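You operate a simulated robot arm through the tools that you are given. There is no shell and no other tool. Be economical: measure what you need, move in short steps, check, and stop when the job is done.

Carry out the task below with a simulated robot arm. There is one attempt and no reset: what you move stays moved.

TASK
Open the table drawer, put the white curtain ring from the top of the trestle table in the inside of the table drawer and shut the drawer again.
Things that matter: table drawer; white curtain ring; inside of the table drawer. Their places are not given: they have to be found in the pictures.

It is judged by the outcome, as a careful person would: the job done as asked, and still so three seconds after it is handed in. It fails if anything else is knocked over, pushed out of place, dropped, spilled or broken.

THE ROBOT
A 7-joint arm with a two-finger parallel gripper, fixed in place. Base frame: the origin is at the foot of the arm, x ahead of it, y to its left, z up. Lengths are in m, angles in rad, forces in N, time in s.
With the tool pointing down near the work surface it reaches from about 0.2 to 0.68 m from the base axis. Its first joint turns from -1.152 to 1.152 rad. Payload 2.4 kg.
Tool frame: the origin (TCP) lies between the finger pads and is the grasp point; the fingertips stand 0.03 m ahead of it; z points along the fingers, y is the line along which they close. The gripper opens to 0.094 m. The fingers are 0.028 m wide and 0.01 m thick; the gripper's body (0.05 by 0.096 m) begins 0.055 m behind the TCP.
Orientation is told as [roll, pitch, yaw] about the base's x, y, z axes, in that order, counted from this pose: with the fingers straight down and closing along the base's y, the tool's x points along the base's -x, its y along +y and its z along -z.

THE INTERFACE
- The arm moves only by the tool jog_arm. Its argument "commands" is text: rows parted by semicolons, each of 5 numbers parted by spaces: the finger opening in cm, from 0 to 9.4, then the shift along the base's x, y, z in units of 50 mm (1.0 is 50 mm), then the turn about the base's z in units of 4 degrees (1.0 is 4 degrees). In form: claw dx dy dz twist; .... A call has 1 to 10 rows; each row shifts and turns the commanded pose from where the row before left it. A call with a number of a shift or a turn outside -1 to 1 is refused whole. A row lasts 0.2 s, in which the tool goes at most 0.05 m and 0.15 rad; a call with a longer step from one row to the next is refused whole, and so is a gripper value outside its range. A pose out of reach is approached as far as the arm can. The call stops where the force on the tool passes 40 N (or 10 N more than at its start, if that is more) or the arm is blocked; 0.2 s more then pass. The fingers move at their own pace (about 0.153 m/s each) and stop on an object; they squeeze with about 28 N. The grip force told is the motor's: it shows also when the fingers shut on nothing. Time passes only in rows, and 0.2 s behind the last, so rows that do not move let the fingers close. It gives the time, the measured TCP pose, the force on the tool (base axes), the opening and the grip force at its end, in the units of the frame above (readings bear some noise).
- Cameras (640 x 400 px; columns grow to the right, rows downward): "scene" is fixed at [0.0331, 0.4771, 1.4323]; the picture's right is [-0.78, -0.63, 0.00], its down [-0.43, 0.53, -0.73] and it looks along [0.46, -0.57, -0.68] (base axes); focal length 313 px, centre (320, 200). "wrist" rides on the gripper at [-0.037, 0, -0.058] in the tool frame; the picture's right is [0.00, -1.00, 0.00], its down [0.97, 0.00, -0.24] and it looks along [0.24, 0.00, 0.97] (tool axes); focal length 218 px, centre (320, 200).
- camera(camera): a new picture of that camera. No time passes.
- measure_at(camera, pixels): there is no depth. For up to 12 entries [column, row, z] of the newest picture of that camera ("zoom" is the newest enlarged one), the place [x, y] in the base frame at which the ray of that pixel passes the height z, good to about 0.003 m. No time passes.
- close_up(camera, box): a new picture of the part [left, top, right, bottom] of that camera's present view, enlarged. No time passes.
- finish_job(): hands the job in; it is judged then, once.

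Work in short steps. Measure before you move; look again where a grasp or a placing could have gone wrong, and mend it. You have 60 turns and 26 pictures in all, the two below and enlarged ones among them. Open the gripper and draw the arm clear of the work before you hand the job in, unless the task says otherwise; then end with one line.

The tools are called after "Emit:" as name(argument=value, ...) on one line, values as JSON. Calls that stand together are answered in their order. jog_arm: Moves the arm, as the interface text tells. Its arguments: {"type":"object","properties":{"commands":{"type":"string"}},"required":["commands"]} The other tools are called the same way: camera (camera) takes a picture; measure_at (camera, pixels) gives the place at which the rays of pixels pass given heights; close_up (camera, box) takes an enlarged picture of a part of a camera's view; finish_job () hands the job in.

At the start:

```text
clock: 0.0
eef_pos: [0.3898, -0.1197, 0.9472]
ee_rot: [-0.001, -0.001, 0.0]
force: [0.4, 0.1, 0.6]
opening: 0.0939
finger_force: 0.0
```

scene: 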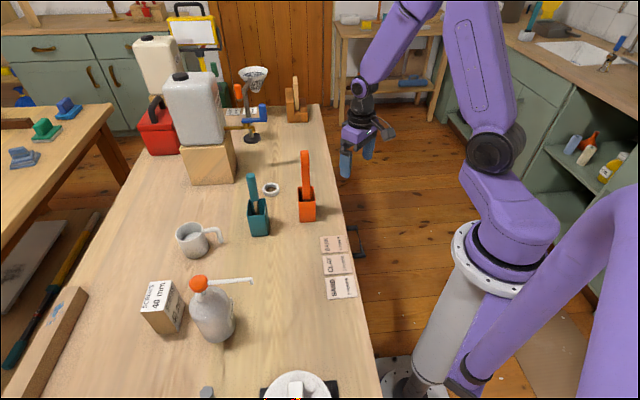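
wrist: 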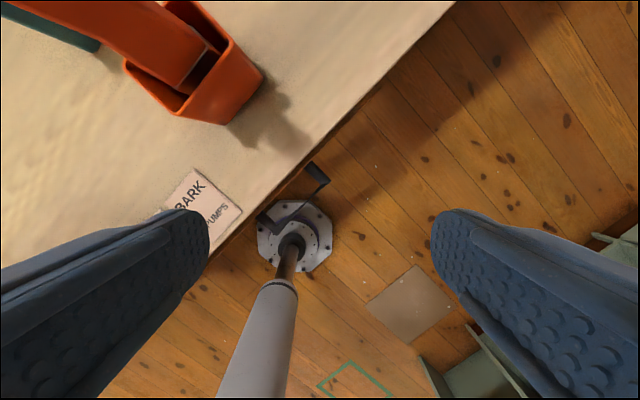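

The ring is near scene (271,188), and the drawer handle is near (358,240) at the table's edge. I measure these and take enlarged views.

Emit:
measure_at(camera="scene", pixels=[[271, 188, 0.755], [262, 188, 0.755], [280, 188, 0.755], [322, 110, 0.75], [380, 395, 0.75], [346, 228, 0.75], [358, 240, 0.7], [358, 228, 0.7], [360, 256, 0.7]])

Emit:
close_up(camera="scene", box=[230, 150, 390, 300])

Emit:
close_up(camera="wrist", box=[200, 130, 380, 290])

Emit:
measure_at(camera="wrist", pixels=[[315, 180, 0.68], [265, 222, 0.68], [315, 180, 0.7], [265, 222, 0.7], [457, 0, 0.75], [210, 255, 0.75]])

```text
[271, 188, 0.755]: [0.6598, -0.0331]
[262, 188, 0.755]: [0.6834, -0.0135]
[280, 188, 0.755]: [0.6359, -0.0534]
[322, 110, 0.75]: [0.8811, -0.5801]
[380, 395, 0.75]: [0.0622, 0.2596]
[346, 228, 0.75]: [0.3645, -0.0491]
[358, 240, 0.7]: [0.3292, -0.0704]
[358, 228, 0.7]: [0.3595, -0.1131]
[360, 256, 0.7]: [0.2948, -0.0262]
```

```text
2.67 times, centred on (310, 225) of scene
```

zoom: 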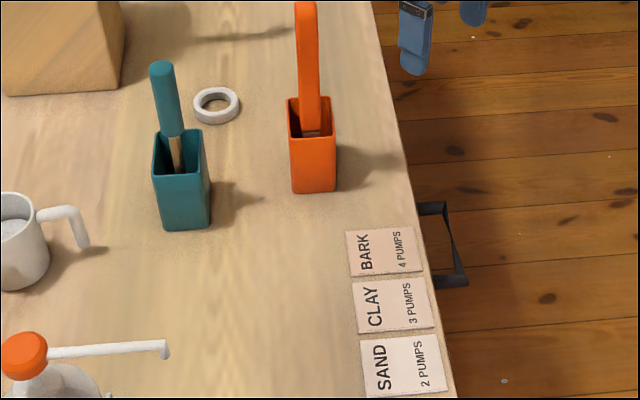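

```text
2.50 times, centred on (290, 210) of wrist
```

zoom: 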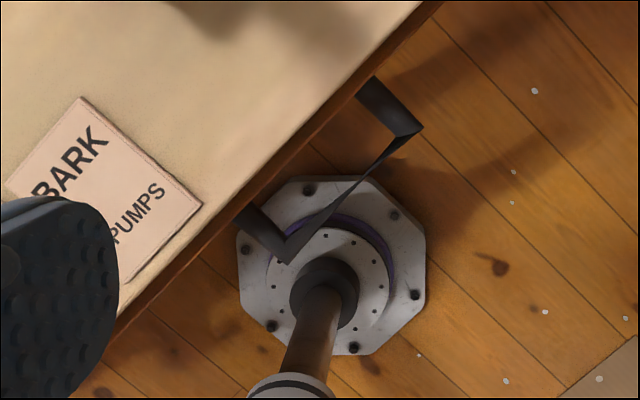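

```text
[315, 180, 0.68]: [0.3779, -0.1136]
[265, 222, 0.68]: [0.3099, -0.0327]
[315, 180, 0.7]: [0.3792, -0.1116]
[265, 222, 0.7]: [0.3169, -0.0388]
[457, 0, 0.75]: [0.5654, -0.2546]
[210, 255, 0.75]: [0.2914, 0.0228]
```

The table edge runs at about 45 degrees. I triangulate the handle's height from both cameras' views of its outer corners.

Emit:
measure_at(camera="scene", pixels=[[356.5, 226, 0.72], [356.5, 226, 0.69], [356.5, 226, 0.66], [364.7, 253, 0.72], [364.7, 253, 0.69], [364.7, 253, 0.66], [362, 180, 0.75], [271, 188, 0.76], [265, 183, 0.76], [277, 193, 0.76]])

Emit:
measure_at(camera="wrist", pixels=[[330.8, 181.2, 0.72], [330.8, 181.2, 0.69], [330.8, 181.2, 0.66], [277, 234, 0.72], [277, 234, 0.69], [277, 234, 0.66], [310, 162, 0.7], [258, 217, 0.7]])

```text
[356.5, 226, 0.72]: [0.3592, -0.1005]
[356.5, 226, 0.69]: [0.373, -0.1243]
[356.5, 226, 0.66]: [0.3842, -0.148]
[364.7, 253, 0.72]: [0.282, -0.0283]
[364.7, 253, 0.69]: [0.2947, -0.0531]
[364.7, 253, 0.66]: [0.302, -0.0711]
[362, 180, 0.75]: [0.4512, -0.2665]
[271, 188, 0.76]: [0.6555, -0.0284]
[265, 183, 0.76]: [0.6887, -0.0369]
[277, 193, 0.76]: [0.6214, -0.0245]
```

```text
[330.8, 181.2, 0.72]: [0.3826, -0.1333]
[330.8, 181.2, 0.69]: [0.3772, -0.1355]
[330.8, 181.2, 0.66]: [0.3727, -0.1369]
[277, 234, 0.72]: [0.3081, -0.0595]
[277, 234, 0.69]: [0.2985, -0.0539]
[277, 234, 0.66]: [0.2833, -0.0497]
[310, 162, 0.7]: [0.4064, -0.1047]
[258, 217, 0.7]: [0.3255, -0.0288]
```

The handle bar runs from about (0.376,-0.131) to (0.297,-0.055) at z≈0.685. The drawer pulls out along (-0.71,-0.70), so I turn by -45° and move above the bar's centre.

Emit:
jog_arm(commands="9.4 -0.2 0.1 0 -1;9.4 -0.2 0.1 0 -1;9.4 -0.2 0.1 0 -1;9.4 -0.2 0.1 0 -1;9.4 -0.2 0.1 0 -1;9.4 -0.06 0.034 0 -1;9.4 0 0 -0.2 -1;9.4 0 0 -0.2 -1;9.4 0 0 -0.2 -1;9.4 0 0 -0.2 -1")

Emit:
jog_arm(commands="9.4 0 0 -0.3 -1;9.4 0 0 -0.3 -0.25;9.4 0 0 0 0")

Emit:
camera(camera="wrist")

```text
clock: 2.2
eef_pos: [0.3361, -0.094, 0.9078]
ee_rot: [0.0, 0.001, -0.699]
force: [0.4, 0.3, 0.2]
opening: 0.094
finger_force: 0.2
```

```text
clock: 3.0
eef_pos: [0.3359, -0.0933, 0.8765]
ee_rot: [0.0, 0.0, -0.784]
force: [0.6, -0.2, 0.8]
opening: 0.0941
finger_force: 0.1
```

```text
21 pictures are left
```

wrist: 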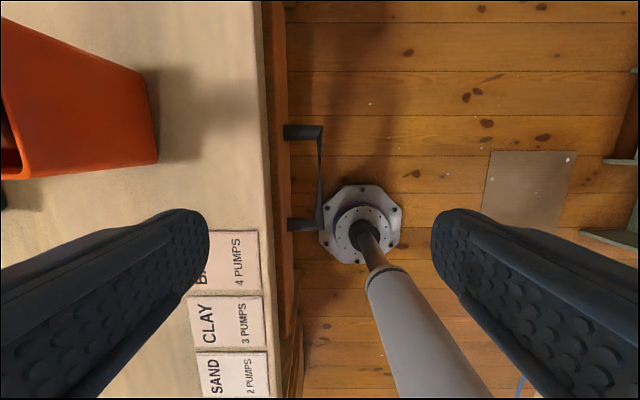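

The bar is at column 320, rows 125–231, so it is centred between the fingers. I measure its midpoint and its gap to the front.

Emit:
measure_at(camera="wrist", pixels=[[320, 125, 0.685], [320, 231, 0.685], [320, 178, 0.685], [287, 178, 0.685], [288, 10, 0.69], [288, 330, 0.69], [265, 178, 0.75], [318, 205, 0.685]])

Emit:
close_up(camera="wrist", box=[230, 90, 390, 250])

```text
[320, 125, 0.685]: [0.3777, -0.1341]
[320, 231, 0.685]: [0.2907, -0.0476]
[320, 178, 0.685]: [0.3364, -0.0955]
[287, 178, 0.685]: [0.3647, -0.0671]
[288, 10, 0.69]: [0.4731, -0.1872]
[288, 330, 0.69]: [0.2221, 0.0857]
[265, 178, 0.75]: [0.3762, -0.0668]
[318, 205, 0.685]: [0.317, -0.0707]
```

```text
2.50 times, centred on (310, 170) of wrist
```

zoom: 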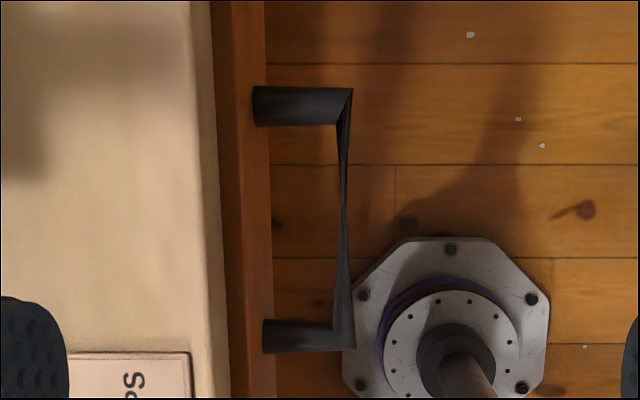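

The gap behind the bar is about 0.037 m. I narrow the fingers to 3.6 cm and descend to z≈0.705 around the bar.

Emit:
jog_arm(commands="3.6 0 0 0 0;3.6 0 0 0 0;3.6 0 0 -0.6 0;3.6 0 0 -0.6 0;3.6 0 0 -0.6 0;3.6 0 0 -0.6 0;3.6 0 0 -0.5 0;3.6 0 0 -0.5 0;3.6 0 0 0 0")

Emit:
camera(camera="wrist")

```text
clock: 5.0
eef_pos: [0.3359, -0.093, 0.7054]
ee_rot: [0.001, 0.0, -0.786]
force: [0.1, 0.3, -0.2]
opening: 0.036
finger_force: 0.0
```

```text
19 pictures are left
```

wrist: 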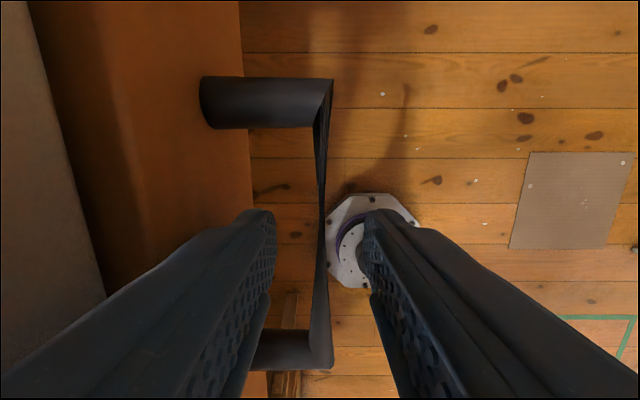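

The bar lies between the fingers. I close on it and pull a little.

Emit:
jog_arm(commands="0 0 0 0 0;0 0 0 0 0;0 0 0 0 0")

Emit:
jog_arm(commands="0 -0.15 -0.15 0 0;0 -0.2 -0.2 0 0;0 -0.2 -0.2 0 0;0 -0.2 -0.2 0 0;0 0 0 0 0")

Emit:
camera(camera="scene")

```text
clock: 5.8
eef_pos: [0.3356, -0.0935, 0.706]
ee_rot: [0.0, 0.0, -0.786]
force: [-5.7, -10.1, -10.9]
opening: 0.0178
finger_force: 45.3
```

```text
clock: 6.8
eef_pos: [0.3013, -0.1281, 0.705]
ee_rot: [0.0, 0.001, -0.787]
force: [0.4, -1.8, -4.9]
opening: 0.0177
finger_force: 45.4
stopped in row 4: the force on the tool passed its limit (the readings are from after the stop); the commanded pose is now the measured one
```

```text
18 pictures are left
```

scene: 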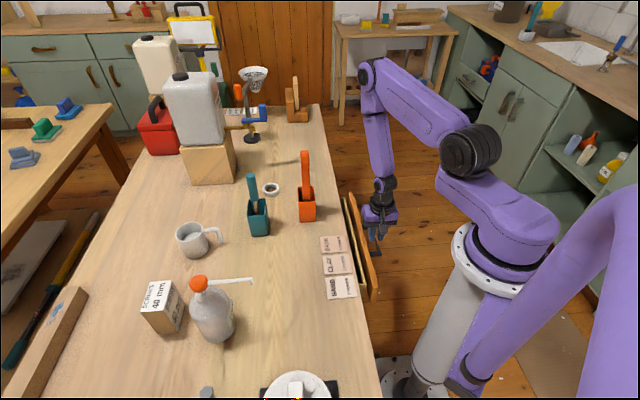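

The drawer has opened about 5 cm. I keep pulling with gentler steps.

Emit:
jog_arm(commands="0 -0.1 -0.1 0 0;0 -0.12 -0.12 0 0;0 -0.12 -0.12 0 0;0 -0.12 -0.12 0 0;0 -0.12 -0.12 0 0;0 -0.12 -0.12 0 0;0 -0.12 -0.12 0 0;0 -0.12 -0.12 0 0;0 -0.1 -0.1 0 0;0 0 0 0 0")

```text
clock: 9.2
eef_pos: [0.2491, -0.18, 0.7055]
ee_rot: [-0.001, 0.002, -0.786]
force: [-2.6, 2.2, 2.2]
opening: 0.0174
finger_force: 45.6
stopped in row 10: the force on the tool passed its limit (the readings are from after the stop); the commanded pose is now the measured one
```

Emit:
jog_arm(commands="0 -0.1 -0.1 0 0;0 -0.12 -0.12 0 0;0 -0.12 -0.12 0 0;0 -0.12 -0.12 0 0;0 -0.12 -0.12 0 0;0 -0.1 -0.1 0 0;0 0 0 0 0")

Emit:
camera(camera="scene")

```text
clock: 10.8
eef_pos: [0.2156, -0.2137, 0.7055]
ee_rot: [0.001, 0.0, -0.785]
force: [2.3, -2.1, 8.0]
opening: 0.0176
finger_force: 45.5
```

```text
17 pictures are left
```

scene: 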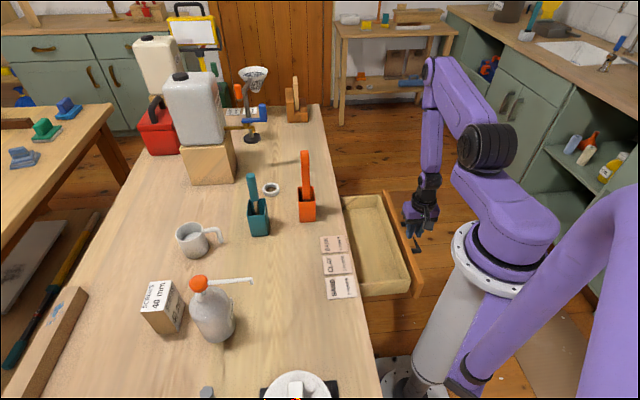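

The drawer is open about 17 cm with its inside in view. I release the handle and rise straight up.

Emit:
jog_arm(commands="3.6 0 0 0 0;3.6 0 0 0 0;3.6 0 0 0.4 0;3.6 0 0 0.8 0;3.6 0 0 1 0;3.6 0 0 1 0;3.6 0 0 1 0;3.6 0 0 1 0;3.6 0 0 0.6 0;3.6 0 0 0 0")

Emit:
camera(camera="wrist")

Emit:
close_up(camera="scene", box=[230, 130, 340, 245])

```text
clock: 13.0
eef_pos: [0.2178, -0.2147, 0.9986]
ee_rot: [0.0, 0.003, -0.785]
force: [-0.1, -0.4, 0.1]
opening: 0.0361
finger_force: 0.1
```

```text
16 pictures are left
```

wrist: 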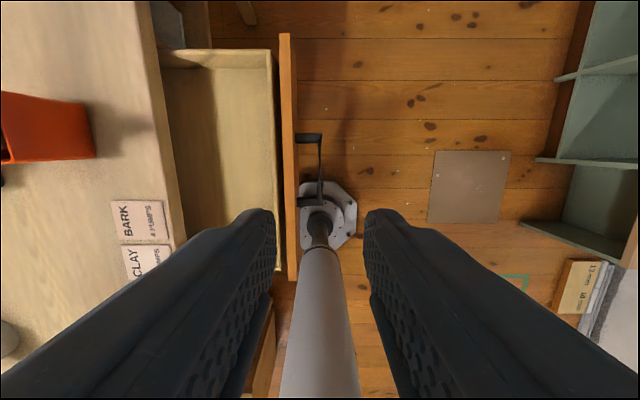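

```text
3.48 times, centred on (285, 188) of scene
```

zoom: 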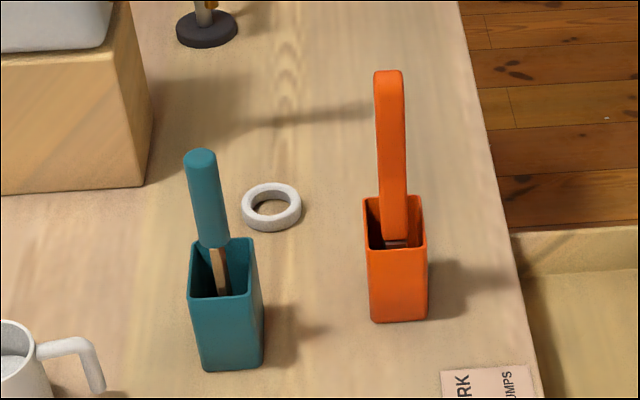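

I measure the ring and the two tall holders next to it in the zoom, to choose an approach and a finger direction.

Emit:
measure_at(camera="zoom", pixels=[[271, 201, 0.763], [241, 203, 0.763], [302, 205, 0.763], [271, 183, 0.763], [271, 231, 0.75], [201, 368, 0.75], [235, 371, 0.75], [264, 360, 0.75], [372, 322, 0.75], [428, 318, 0.75], [201, 155, 0.95], [388, 75, 0.95]])

Emit:
measure_at(camera="zoom", pixels=[[190, 295, 0.85], [252, 293, 0.85], [258, 238, 0.85], [192, 238, 0.85], [366, 248, 0.85], [428, 248, 0.85], [422, 197, 0.85], [366, 197, 0.85], [201, 155, 0.92], [388, 75, 0.92], [152, 188, 0.75], [205, 45, 0.75]])

Emit:
measure_at(camera="wrist", pixels=[[94, 158, 0.75], [84, 103, 0.75], [275, 55, 0.7], [165, 60, 0.7], [278, 260, 0.7], [180, 240, 0.7], [175, 240, 0.75]])

```text
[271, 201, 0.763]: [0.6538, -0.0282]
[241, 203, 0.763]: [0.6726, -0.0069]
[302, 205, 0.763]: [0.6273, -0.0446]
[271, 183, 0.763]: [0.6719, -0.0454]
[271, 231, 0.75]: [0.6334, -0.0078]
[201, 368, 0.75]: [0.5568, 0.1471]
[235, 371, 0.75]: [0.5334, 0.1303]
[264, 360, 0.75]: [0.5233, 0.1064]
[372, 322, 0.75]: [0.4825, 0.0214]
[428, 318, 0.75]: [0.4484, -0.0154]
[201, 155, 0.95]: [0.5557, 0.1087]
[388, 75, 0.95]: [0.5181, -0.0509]
```

```text
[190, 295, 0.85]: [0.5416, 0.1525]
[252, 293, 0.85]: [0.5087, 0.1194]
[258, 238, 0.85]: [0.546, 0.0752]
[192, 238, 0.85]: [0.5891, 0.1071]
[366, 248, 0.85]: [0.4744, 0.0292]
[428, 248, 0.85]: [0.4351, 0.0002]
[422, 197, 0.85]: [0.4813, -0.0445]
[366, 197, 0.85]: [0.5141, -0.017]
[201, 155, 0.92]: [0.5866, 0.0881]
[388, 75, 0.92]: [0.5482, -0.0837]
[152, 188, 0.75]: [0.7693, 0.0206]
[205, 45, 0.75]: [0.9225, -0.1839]
```

```text
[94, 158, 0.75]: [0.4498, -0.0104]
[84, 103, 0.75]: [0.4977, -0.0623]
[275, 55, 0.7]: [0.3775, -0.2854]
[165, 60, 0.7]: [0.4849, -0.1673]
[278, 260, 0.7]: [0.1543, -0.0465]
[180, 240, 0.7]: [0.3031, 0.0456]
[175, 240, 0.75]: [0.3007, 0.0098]
```

The ring is centred at about (0.652,-0.027), and its top is at z≈0.763. The orange handle at (0.49,-0.02) reaches about z 0.97. I go around it at z≈1.06, keeping y negative.

Emit:
jog_arm(commands="9.4 0 0 0.6 0;9.4 0.5 0 0.6 0;9.4 0.8 0 0 0;9.4 0.8 0 0 0;9.4 0.8 0 0 0;9.4 0.8 0 0 0;9.4 0.8 0 0 0;9.4 0.8 0 0 0;9.4 0.5 0.4 0 0;9.4 0 0 0 0")

Emit:
jog_arm(commands="9.4 0.5 0.6 0 0;9.4 0.5 0.6 0 0;9.4 0.5 0.6 0 0;9.4 0.5 0.6 0 0;9.4 0.5 0.6 0 0;9.4 0.2 0.3 0 0;9.4 0 0 0 0;9.4 0 0 0 0")

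Emit:
camera(camera="wrist")

Emit:
camera(camera="scene")

```text
clock: 15.2
eef_pos: [0.5042, -0.1946, 1.0572]
ee_rot: [0.001, 0.003, -0.787]
force: [0.2, 0.6, 0.1]
opening: 0.0941
finger_force: 0.1
```

```text
clock: 17.0
eef_pos: [0.6398, -0.0295, 1.0535]
ee_rot: [-0.001, 0.001, -0.784]
force: [0.7, 0.2, -0.6]
opening: 0.0942
finger_force: 0.1
```

```text
14 pictures are left
```

wrist: 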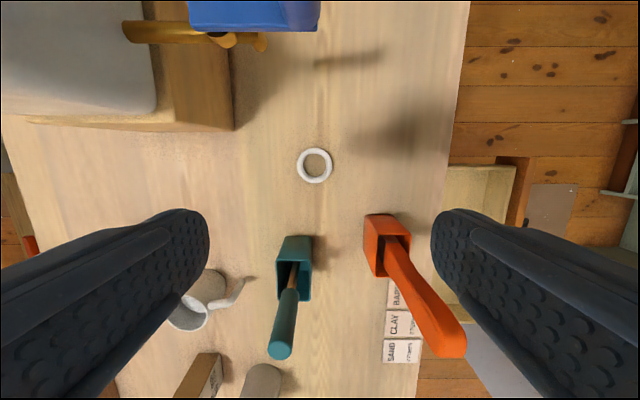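

```text
13 pictures are left
```

scene: 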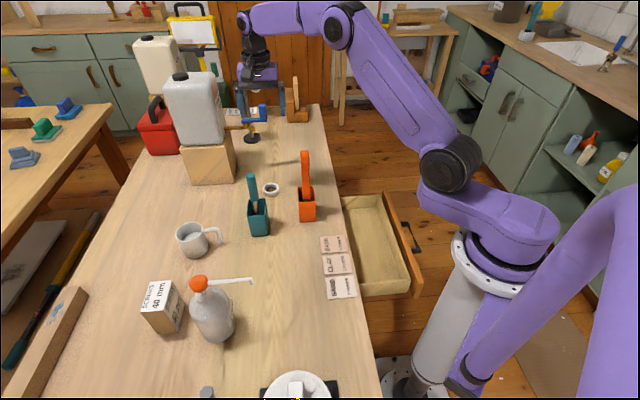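

The ring is at wrist (314,166), roughly under the tool. I measure it and the handle tops in the wrist view.

Emit:
measure_at(camera="wrist", pixels=[[314, 166, 0.757], [297, 166, 0.757], [333, 166, 0.757], [314, 148, 0.757], [314, 184, 0.757], [440, 335, 0.97], [440, 335, 0.93], [282, 345, 0.95], [282, 345, 0.92], [255, 10, 0.85]])

Emit:
measure_at(camera="scene", pixels=[[305, 153, 0.97], [305, 153, 0.95], [305, 153, 0.93], [251, 176, 0.95], [251, 176, 0.92], [251, 176, 0.89]])

```text
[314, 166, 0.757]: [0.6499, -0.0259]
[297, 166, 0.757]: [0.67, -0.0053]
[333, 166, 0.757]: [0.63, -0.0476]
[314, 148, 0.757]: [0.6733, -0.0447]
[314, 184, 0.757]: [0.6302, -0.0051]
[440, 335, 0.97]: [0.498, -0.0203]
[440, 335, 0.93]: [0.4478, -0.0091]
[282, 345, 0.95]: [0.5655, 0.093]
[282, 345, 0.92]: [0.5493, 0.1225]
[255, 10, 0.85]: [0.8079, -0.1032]
```

```text
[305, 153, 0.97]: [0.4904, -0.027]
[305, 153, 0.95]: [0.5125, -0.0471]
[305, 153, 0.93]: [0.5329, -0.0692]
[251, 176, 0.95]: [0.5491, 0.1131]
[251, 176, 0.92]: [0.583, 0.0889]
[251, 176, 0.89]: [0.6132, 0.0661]
```

The orange handle's top is at (0.49,-0.022,0.97). I centre on the ring at (0.650,-0.026), go down to z≈0.90, and then check the forearm's clearance.

Emit:
jog_arm(commands="9.4 0.2 0.07 0 0;9.4 0 0 -0.6 0;9.4 0 0 -0.6 0;9.4 0 0 -0.6 0;9.4 0 0 -0.6 0;9.4 0 0 -0.6 0;9.4 0 0 0 0")

Emit:
camera(camera="scene")

Emit:
camera(camera="wrist")

```text
clock: 18.6
eef_pos: [0.6514, -0.0257, 0.9042]
ee_rot: [0.0, -0.001, -0.784]
force: [-0.4, 0.4, -0.4]
opening: 0.0938
finger_force: 0.1
```

```text
12 pictures are left
```

scene: 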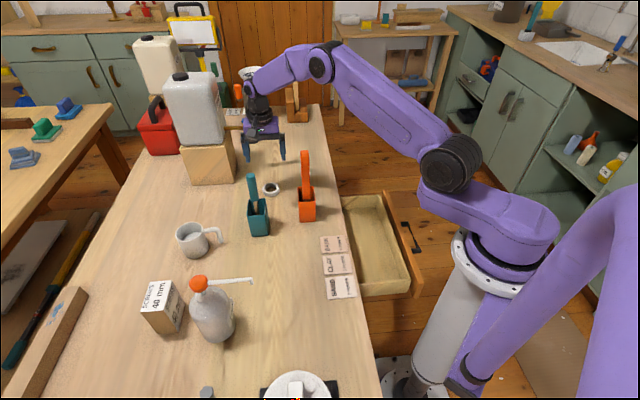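

```text
11 pictures are left
```

wrist: 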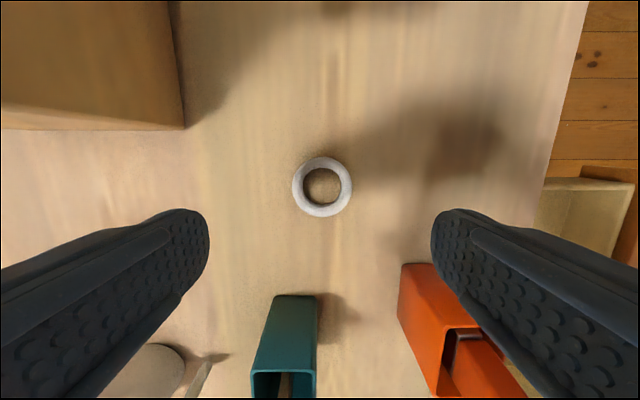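

The forearm passes well above the orange handle: its lower edge is near row 85, against row 150 for the handle's top. I check the ring's centre at wrist (322,187) before the final descent.

Emit:
measure_at(camera="wrist", pixels=[[322, 187, 0.757], [292, 187, 0.757], [352, 187, 0.757]])

```text
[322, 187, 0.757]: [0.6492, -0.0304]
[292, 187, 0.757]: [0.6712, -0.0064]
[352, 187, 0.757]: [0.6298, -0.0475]
```

The centre is (0.650,-0.028), so I shift by -2 mm and descend to z≈0.785, with the tips at about 0.755.

Emit:
jog_arm(commands="9.4 -0.02 -0.04 -0.4 0;9.4 0 0 -0.5 0;9.4 0 0 -0.5 0;9.4 0 0 -0.4 0;9.4 0 0 -0.35 0;9.4 0 0 -0.25 0;9.4 0 0 0 0")

Emit:
camera(camera="wrist")

```text
clock: 20.2
eef_pos: [0.6488, -0.0272, 0.7868]
ee_rot: [0.0, 0.001, -0.786]
force: [-0.9, 0.8, -0.6]
opening: 0.0941
finger_force: 0.0
```

```text
10 pictures are left
```

wrist: 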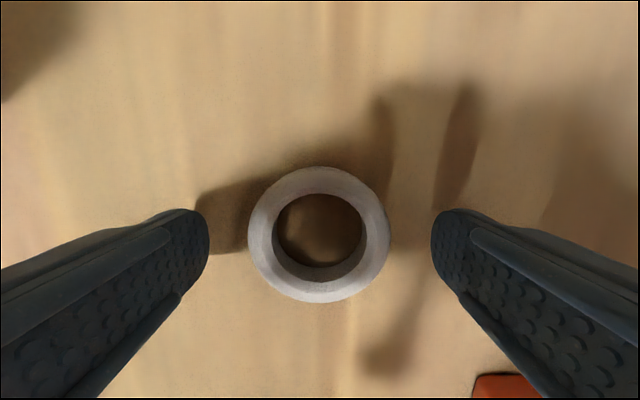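

The ring is centred between the fingers. I go down another 3.5 mm and close.

Emit:
jog_arm(commands="9.4 0 0 -0.07 0;9.4 0 0 0 0;0 0 0 0 0;0 0 0 0 0;0 0 0 0 0")

Emit:
jog_arm(commands="0 0 0 0.3 0;0 0 0 0.5 0;0 0 0 0.5 0;0 0 0 0 0")

Emit:
camera(camera="wrist")

```text
clock: 21.4
eef_pos: [0.65, -0.0269, 0.7814]
ee_rot: [-0.001, 0.002, -0.785]
force: [0.1, 0.0, 0.4]
opening: 0.0526
finger_force: 28.0
```

```text
clock: 22.4
eef_pos: [0.6487, -0.0257, 0.8486]
ee_rot: [-0.004, 0.001, -0.785]
force: [-0.3, 0.1, -0.6]
opening: 0.0524
finger_force: 27.8
```

```text
9 pictures are left
```

wrist: 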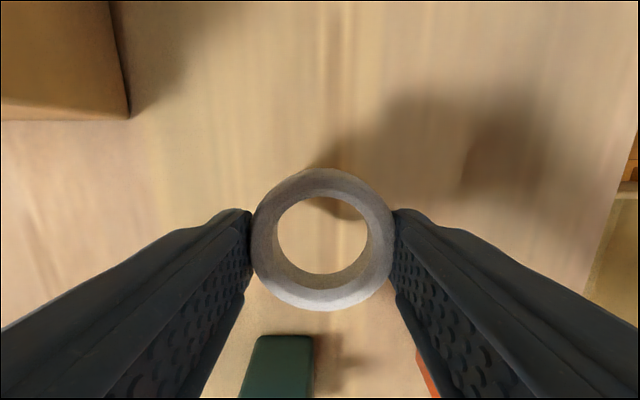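

The ring is held at an opening of 0.052. I rise to z≈1.05 and go back round the orange tool to above the drawer, at about (0.314,-0.116).

Emit:
jog_arm(commands="0 0 0 0.6 0;0 0 0 0.7 0;0 0 0 0.7 0;0 0 0 0.7 0;0 0 0 0.7 0;0 0 0 0.6 0;0 -0.3 -0.5 0 0;0 -0.5 -0.6 0 0;0 -0.5 -0.6 0 0;0 -0.5 -0.6 0 0")

Emit:
jog_arm(commands="0 -0.5 -0.6 0 0;0 -0.5 -0.6 0 0;0 -0.6 0 0 0;0 -0.7 0 0 0;0 -0.7 0.1 0 0;0 -0.7 0.3 0 0;0 -0.7 0.4 0 0;0 -0.5 0.4 0 0;0 0 0.4 0 0;0 0 0 0 0")

Emit:
camera(camera="wrist")

```text
clock: 24.6
eef_pos: [0.5581, -0.1413, 1.048]
ee_rot: [0.001, 0.001, -0.784]
force: [0.0, -0.1, -0.6]
opening: 0.0522
finger_force: 27.7
```

```text
clock: 26.8
eef_pos: [0.3158, -0.1184, 1.0475]
ee_rot: [0.001, 0.001, -0.784]
force: [0.4, -1.1, -0.3]
opening: 0.0525
finger_force: 28.0
```

```text
8 pictures are left
```

wrist: 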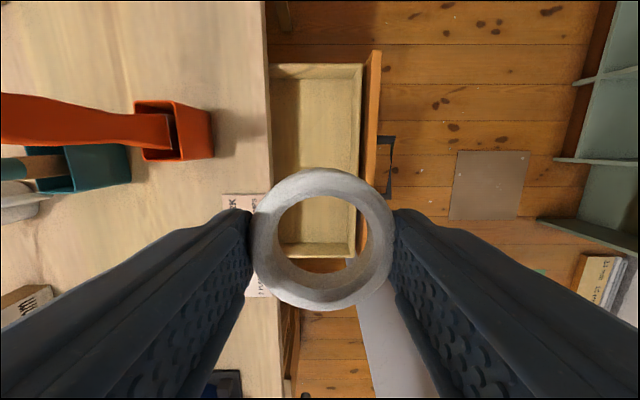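

The drawer's inside spans columns ~272–352 and rows ~78–243. I measure where its middle lies.

Emit:
measure_at(camera="wrist", pixels=[[315, 78, 0.67], [315, 243, 0.67], [274, 160, 0.67], [354, 160, 0.67], [314, 160, 0.67], [268, 160, 0.75], [362, 160, 0.72]])

Emit:
measure_at(camera="scene", pixels=[[410, 285, 0.7], [384, 197, 0.7], [403, 283, 0.65], [381, 205, 0.65]])

```text
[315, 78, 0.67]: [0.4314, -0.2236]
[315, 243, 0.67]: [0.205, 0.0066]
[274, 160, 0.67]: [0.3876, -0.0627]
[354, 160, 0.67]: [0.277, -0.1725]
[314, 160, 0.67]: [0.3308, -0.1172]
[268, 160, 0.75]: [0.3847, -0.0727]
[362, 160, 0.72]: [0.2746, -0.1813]
```

```text
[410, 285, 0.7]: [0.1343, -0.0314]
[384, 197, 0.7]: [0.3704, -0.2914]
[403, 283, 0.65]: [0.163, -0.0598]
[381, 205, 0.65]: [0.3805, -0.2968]
```

The middle is about (0.320,-0.110). I shift a few mm and descend to z≈0.76, then check.

Emit:
jog_arm(commands="0 0.08 0.12 -0.4 0;0 0 0 -0.8 0;0 0 0 -0.8 0;0 0 0 -0.8 0;0 0 0 -0.8 0;0 0 0 -0.8 0;0 0 0 -0.8 0;0 0 0 -0.5 0;0 0 0 0 0")

Emit:
close_up(camera="scene", box=[290, 130, 450, 310])

```text
clock: 28.8
eef_pos: [0.3194, -0.1161, 0.763]
ee_rot: [-0.001, 0.0, -0.785]
force: [0.0, 0.2, 0.2]
opening: 0.0523
finger_force: 27.9
```

```text
2.22 times, centred on (370, 220) of scene
```

zoom: 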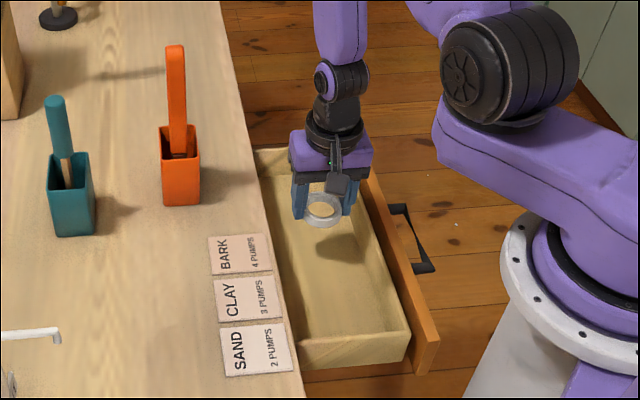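

The ring hangs inside the drawer's outline. I lower it gently to z≈0.70 and watch the force.

Emit:
jog_arm(commands="0 0 0 -0.4 0;0 0 0 -0.4 0;0 0 0 -0.25 0;0 0 0 -0.2 0;0 0 0 0 0")

Emit:
camera(camera="wrist")

```text
clock: 30.0
eef_pos: [0.3194, -0.1149, 0.6997]
ee_rot: [-0.001, 0.0, -0.784]
force: [-0.3, 0.2, 0.1]
opening: 0.0523
finger_force: 27.8
```

```text
6 pictures are left
```

wrist: 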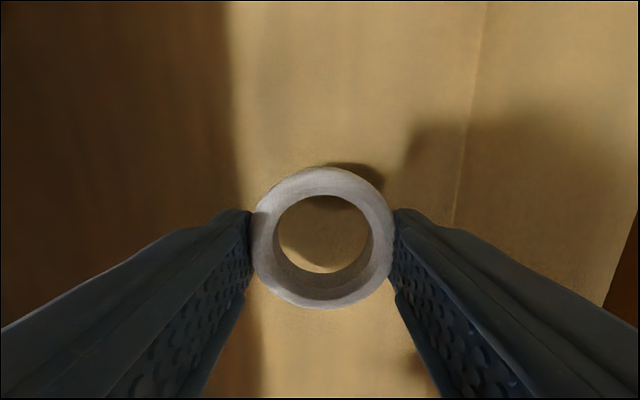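

The ring's shadow is close, so the floor is about 1–2 cm below. I lower in 2.5 mm steps.

Emit:
jog_arm(commands="0 0 0 -0.05 0;0 0 0 -0.05 0;0 0 0 -0.05 0;0 0 0 0 0")

```text
clock: 31.0
eef_pos: [0.3177, -0.1162, 0.692]
ee_rot: [0.0, 0.001, -0.787]
force: [-0.6, -0.5, 0.1]
opening: 0.0519
finger_force: 28.0
```

Emit:
jog_arm(commands="0 0 0 -0.05 0;0 0 0 -0.05 0;0 0 0 0 0")

Emit:
camera(camera="wrist")

```text
clock: 31.8
eef_pos: [0.3175, -0.1157, 0.6874]
ee_rot: [0.001, 0.002, -0.786]
force: [0.0, 0.0, -0.2]
opening: 0.0521
finger_force: 27.9
```

```text
5 pictures are left
```

wrist: 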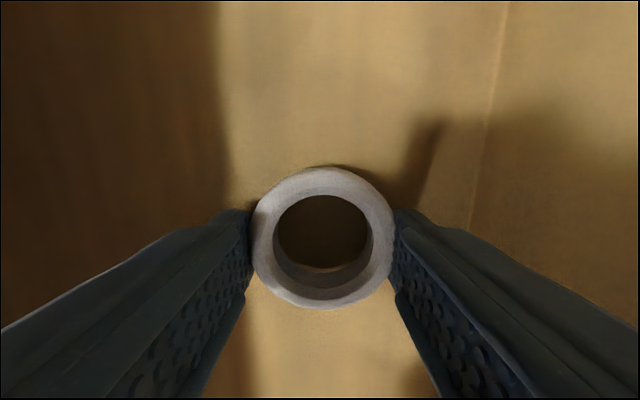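

The ring is only a few mm above the floor. I open to 7 cm and rise straight up.

Emit:
jog_arm(commands="5.8 0 0 0 0;7 0 0 0 0;7 0 0 0 0;7 0 0 0.3 0;7 0 0 0.6 0;7 0 0 0.8 0;7 0 0 0.8 0;7 0 0 0.8 0;7 0 0 0.8 0;7 0 0 0 0")

Emit:
camera(camera="wrist")

```text
clock: 34.0
eef_pos: [0.3176, -0.1116, 0.8939]
ee_rot: [-0.002, 0.001, -0.784]
force: [0.8, 0.2, 0.7]
opening: 0.0702
finger_force: 0.1
```

```text
4 pictures are left
```

wrist: 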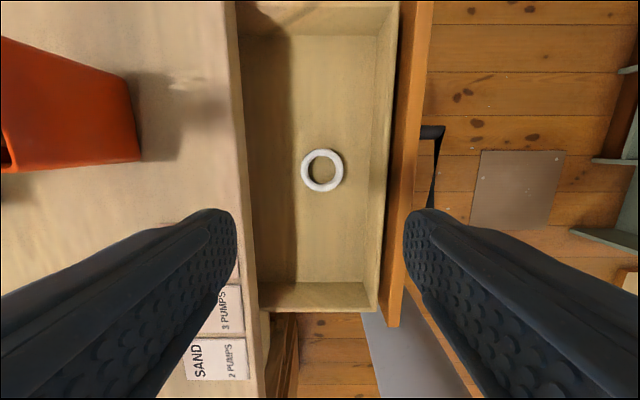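

The ring lies flat inside the drawer. I go back over the handle at (0.215,-0.214) and lower around the bar again.

Emit:
jog_arm(commands="4 -0.4 -0.39 0 0;4 -0.4 -0.39 0 0;4 -0.42 -0.39 0 0;4 -0.42 -0.39 0 0;4 -0.42 -0.39 0 0;4 0 0 -0.6 0;4 0 0 -0.6 0;4 0 0 -0.6 0;4 0 0 0 0")

Emit:
camera(camera="wrist")

```text
clock: 36.0
eef_pos: [0.2123, -0.2138, 0.8029]
ee_rot: [-0.001, 0.001, -0.786]
force: [0.1, -0.6, -0.2]
opening: 0.0402
finger_force: 0.1
```

```text
3 pictures are left
```

wrist: 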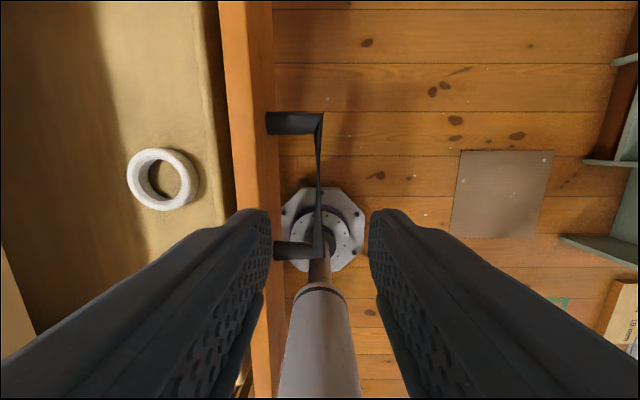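

The bar is at column 319, centred. I descend to z≈0.706 and close.

Emit:
jog_arm(commands="3.6 0 0 -0.5 0;3.6 0 0 -0.5 0;3.6 0 0 -0.5 0;3.6 0 0 -0.44 0;3.6 0 0 0 0;0 0 0 0 0;0 0 0 0 0;0 0 0 0 0")

Emit:
jog_arm(commands="0 0.1 0.1 0 0;0 0.12 0.12 0 0;0 0.12 0.12 0 0;0 0.12 0.12 0 0;0 0.12 0.12 0 0;0 0.12 0.12 0 0;0 0.12 0.12 0 0;0 0.12 0.12 0 0;0 0.12 0.12 0 0;0 0.12 0.12 0 0")

```text
clock: 37.8
eef_pos: [0.2142, -0.2132, 0.7054]
ee_rot: [-0.001, 0.002, -0.787]
force: [-1.3, -1.7, -13.1]
opening: 0.0174
finger_force: 44.8
```

```text
clock: 40.0
eef_pos: [0.2737, -0.1542, 0.7043]
ee_rot: [0.0, 0.004, -0.785]
force: [-8.7, 6.4, -27.3]
opening: 0.0178
finger_force: 45.1
```

The drawer is moving shut. The vertical force is -27 N, so I lower by 1 mm to relieve it and continue.

Emit:
jog_arm(commands="0 0.1 0.1 -0.02 0;0 0.12 0.12 0 0;0 0.12 0.12 0 0;0 0.12 0.12 0 0;0 0.12 0.12 0 0;0 0.12 0.12 0 0;0 0.12 0.12 0 0;0 0.12 0.12 0 0;0 0.12 0.12 0 0;0 0.1 0.1 0 0")

```text
clock: 40.8
eef_pos: [0.2885, -0.1393, 0.7052]
ee_rot: [0.0, 0.006, -0.783]
force: [-1.7, 4.3, 6.4]
opening: 0.0179
finger_force: 45.3
stopped in row 3: the force on the tool passed its limit (the readings are from after the stop); the commanded pose is now the measured one
```

Emit:
jog_arm(commands="0 0.08 0.08 0 0;0 0.1 0.1 0 0;0 0.1 0.1 0 0;0 0.1 0.1 0 0;0 0.1 0.1 0 0;0 0.1 0.1 0 0;0 0.1 0.1 0 0;0 0.1 0.1 0 0;0 0.1 0.1 0 0;0 0.08 0.08 0 0")

```text
clock: 43.0
eef_pos: [0.335, -0.0917, 0.7041]
ee_rot: [-0.001, 0.008, -0.785]
force: [-12.9, -6.0, 7.1]
opening: 0.0176
finger_force: 45.0
```

The pose now matches the closed position at the start, (0.3356,-0.0935). One small extra push makes sure it is fully seated.

Emit:
jog_arm(commands="0 0.04 0.04 0 0;0 0.04 0.04 0 0;0 0 0 0 0")

```text
clock: 43.4
eef_pos: [0.3357, -0.0909, 0.705]
ee_rot: [0.001, 0.01, -0.791]
force: [-8.8, -5.9, 3.7]
opening: 0.0175
finger_force: 44.9
stopped in row 2: the force on the tool passed its limit (the readings are from after the stop); the commanded pose is now the measured one
```

It is seated against its stop. I release, rise clear and look.

Emit:
jog_arm(commands="3.4 0 0 0 0;3.4 0 0 0 0;3.4 0 0 0.3 0;3.4 0 0 0.6 0;3.4 0 0 0.8 0;3.4 0 0 0.8 0;3.4 0 0 0.8 0;5 -0.5 -0.5 0.6 0;5 -0.3 -0.5 0.5 0;5 0 0 0 0")

Emit:
camera(camera="scene")

Emit:
camera(camera="wrist")

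```text
clock: 45.6
eef_pos: [0.2962, -0.1446, 0.9249]
ee_rot: [-0.004, 0.009, -0.792]
force: [-0.2, -0.1, -0.5]
opening: 0.05
finger_force: 0.2
```

```text
2 pictures are left
```

scene: 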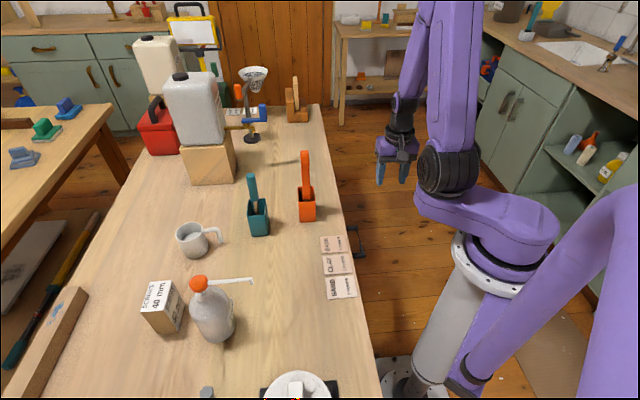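

```text
1 pictures are left
```

wrist: 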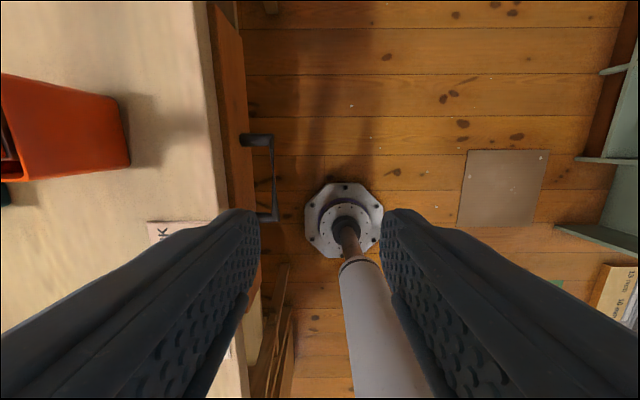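

The drawer is shut, with the handle back at scene (358,240). Everything else stands where it was, and the arm is clear.

Emit:
finish_job()

```text
The job is handed in.
```

The white curtain ring is inside the table drawer, the drawer is shut, nothing else was moved, and the job is handed in.
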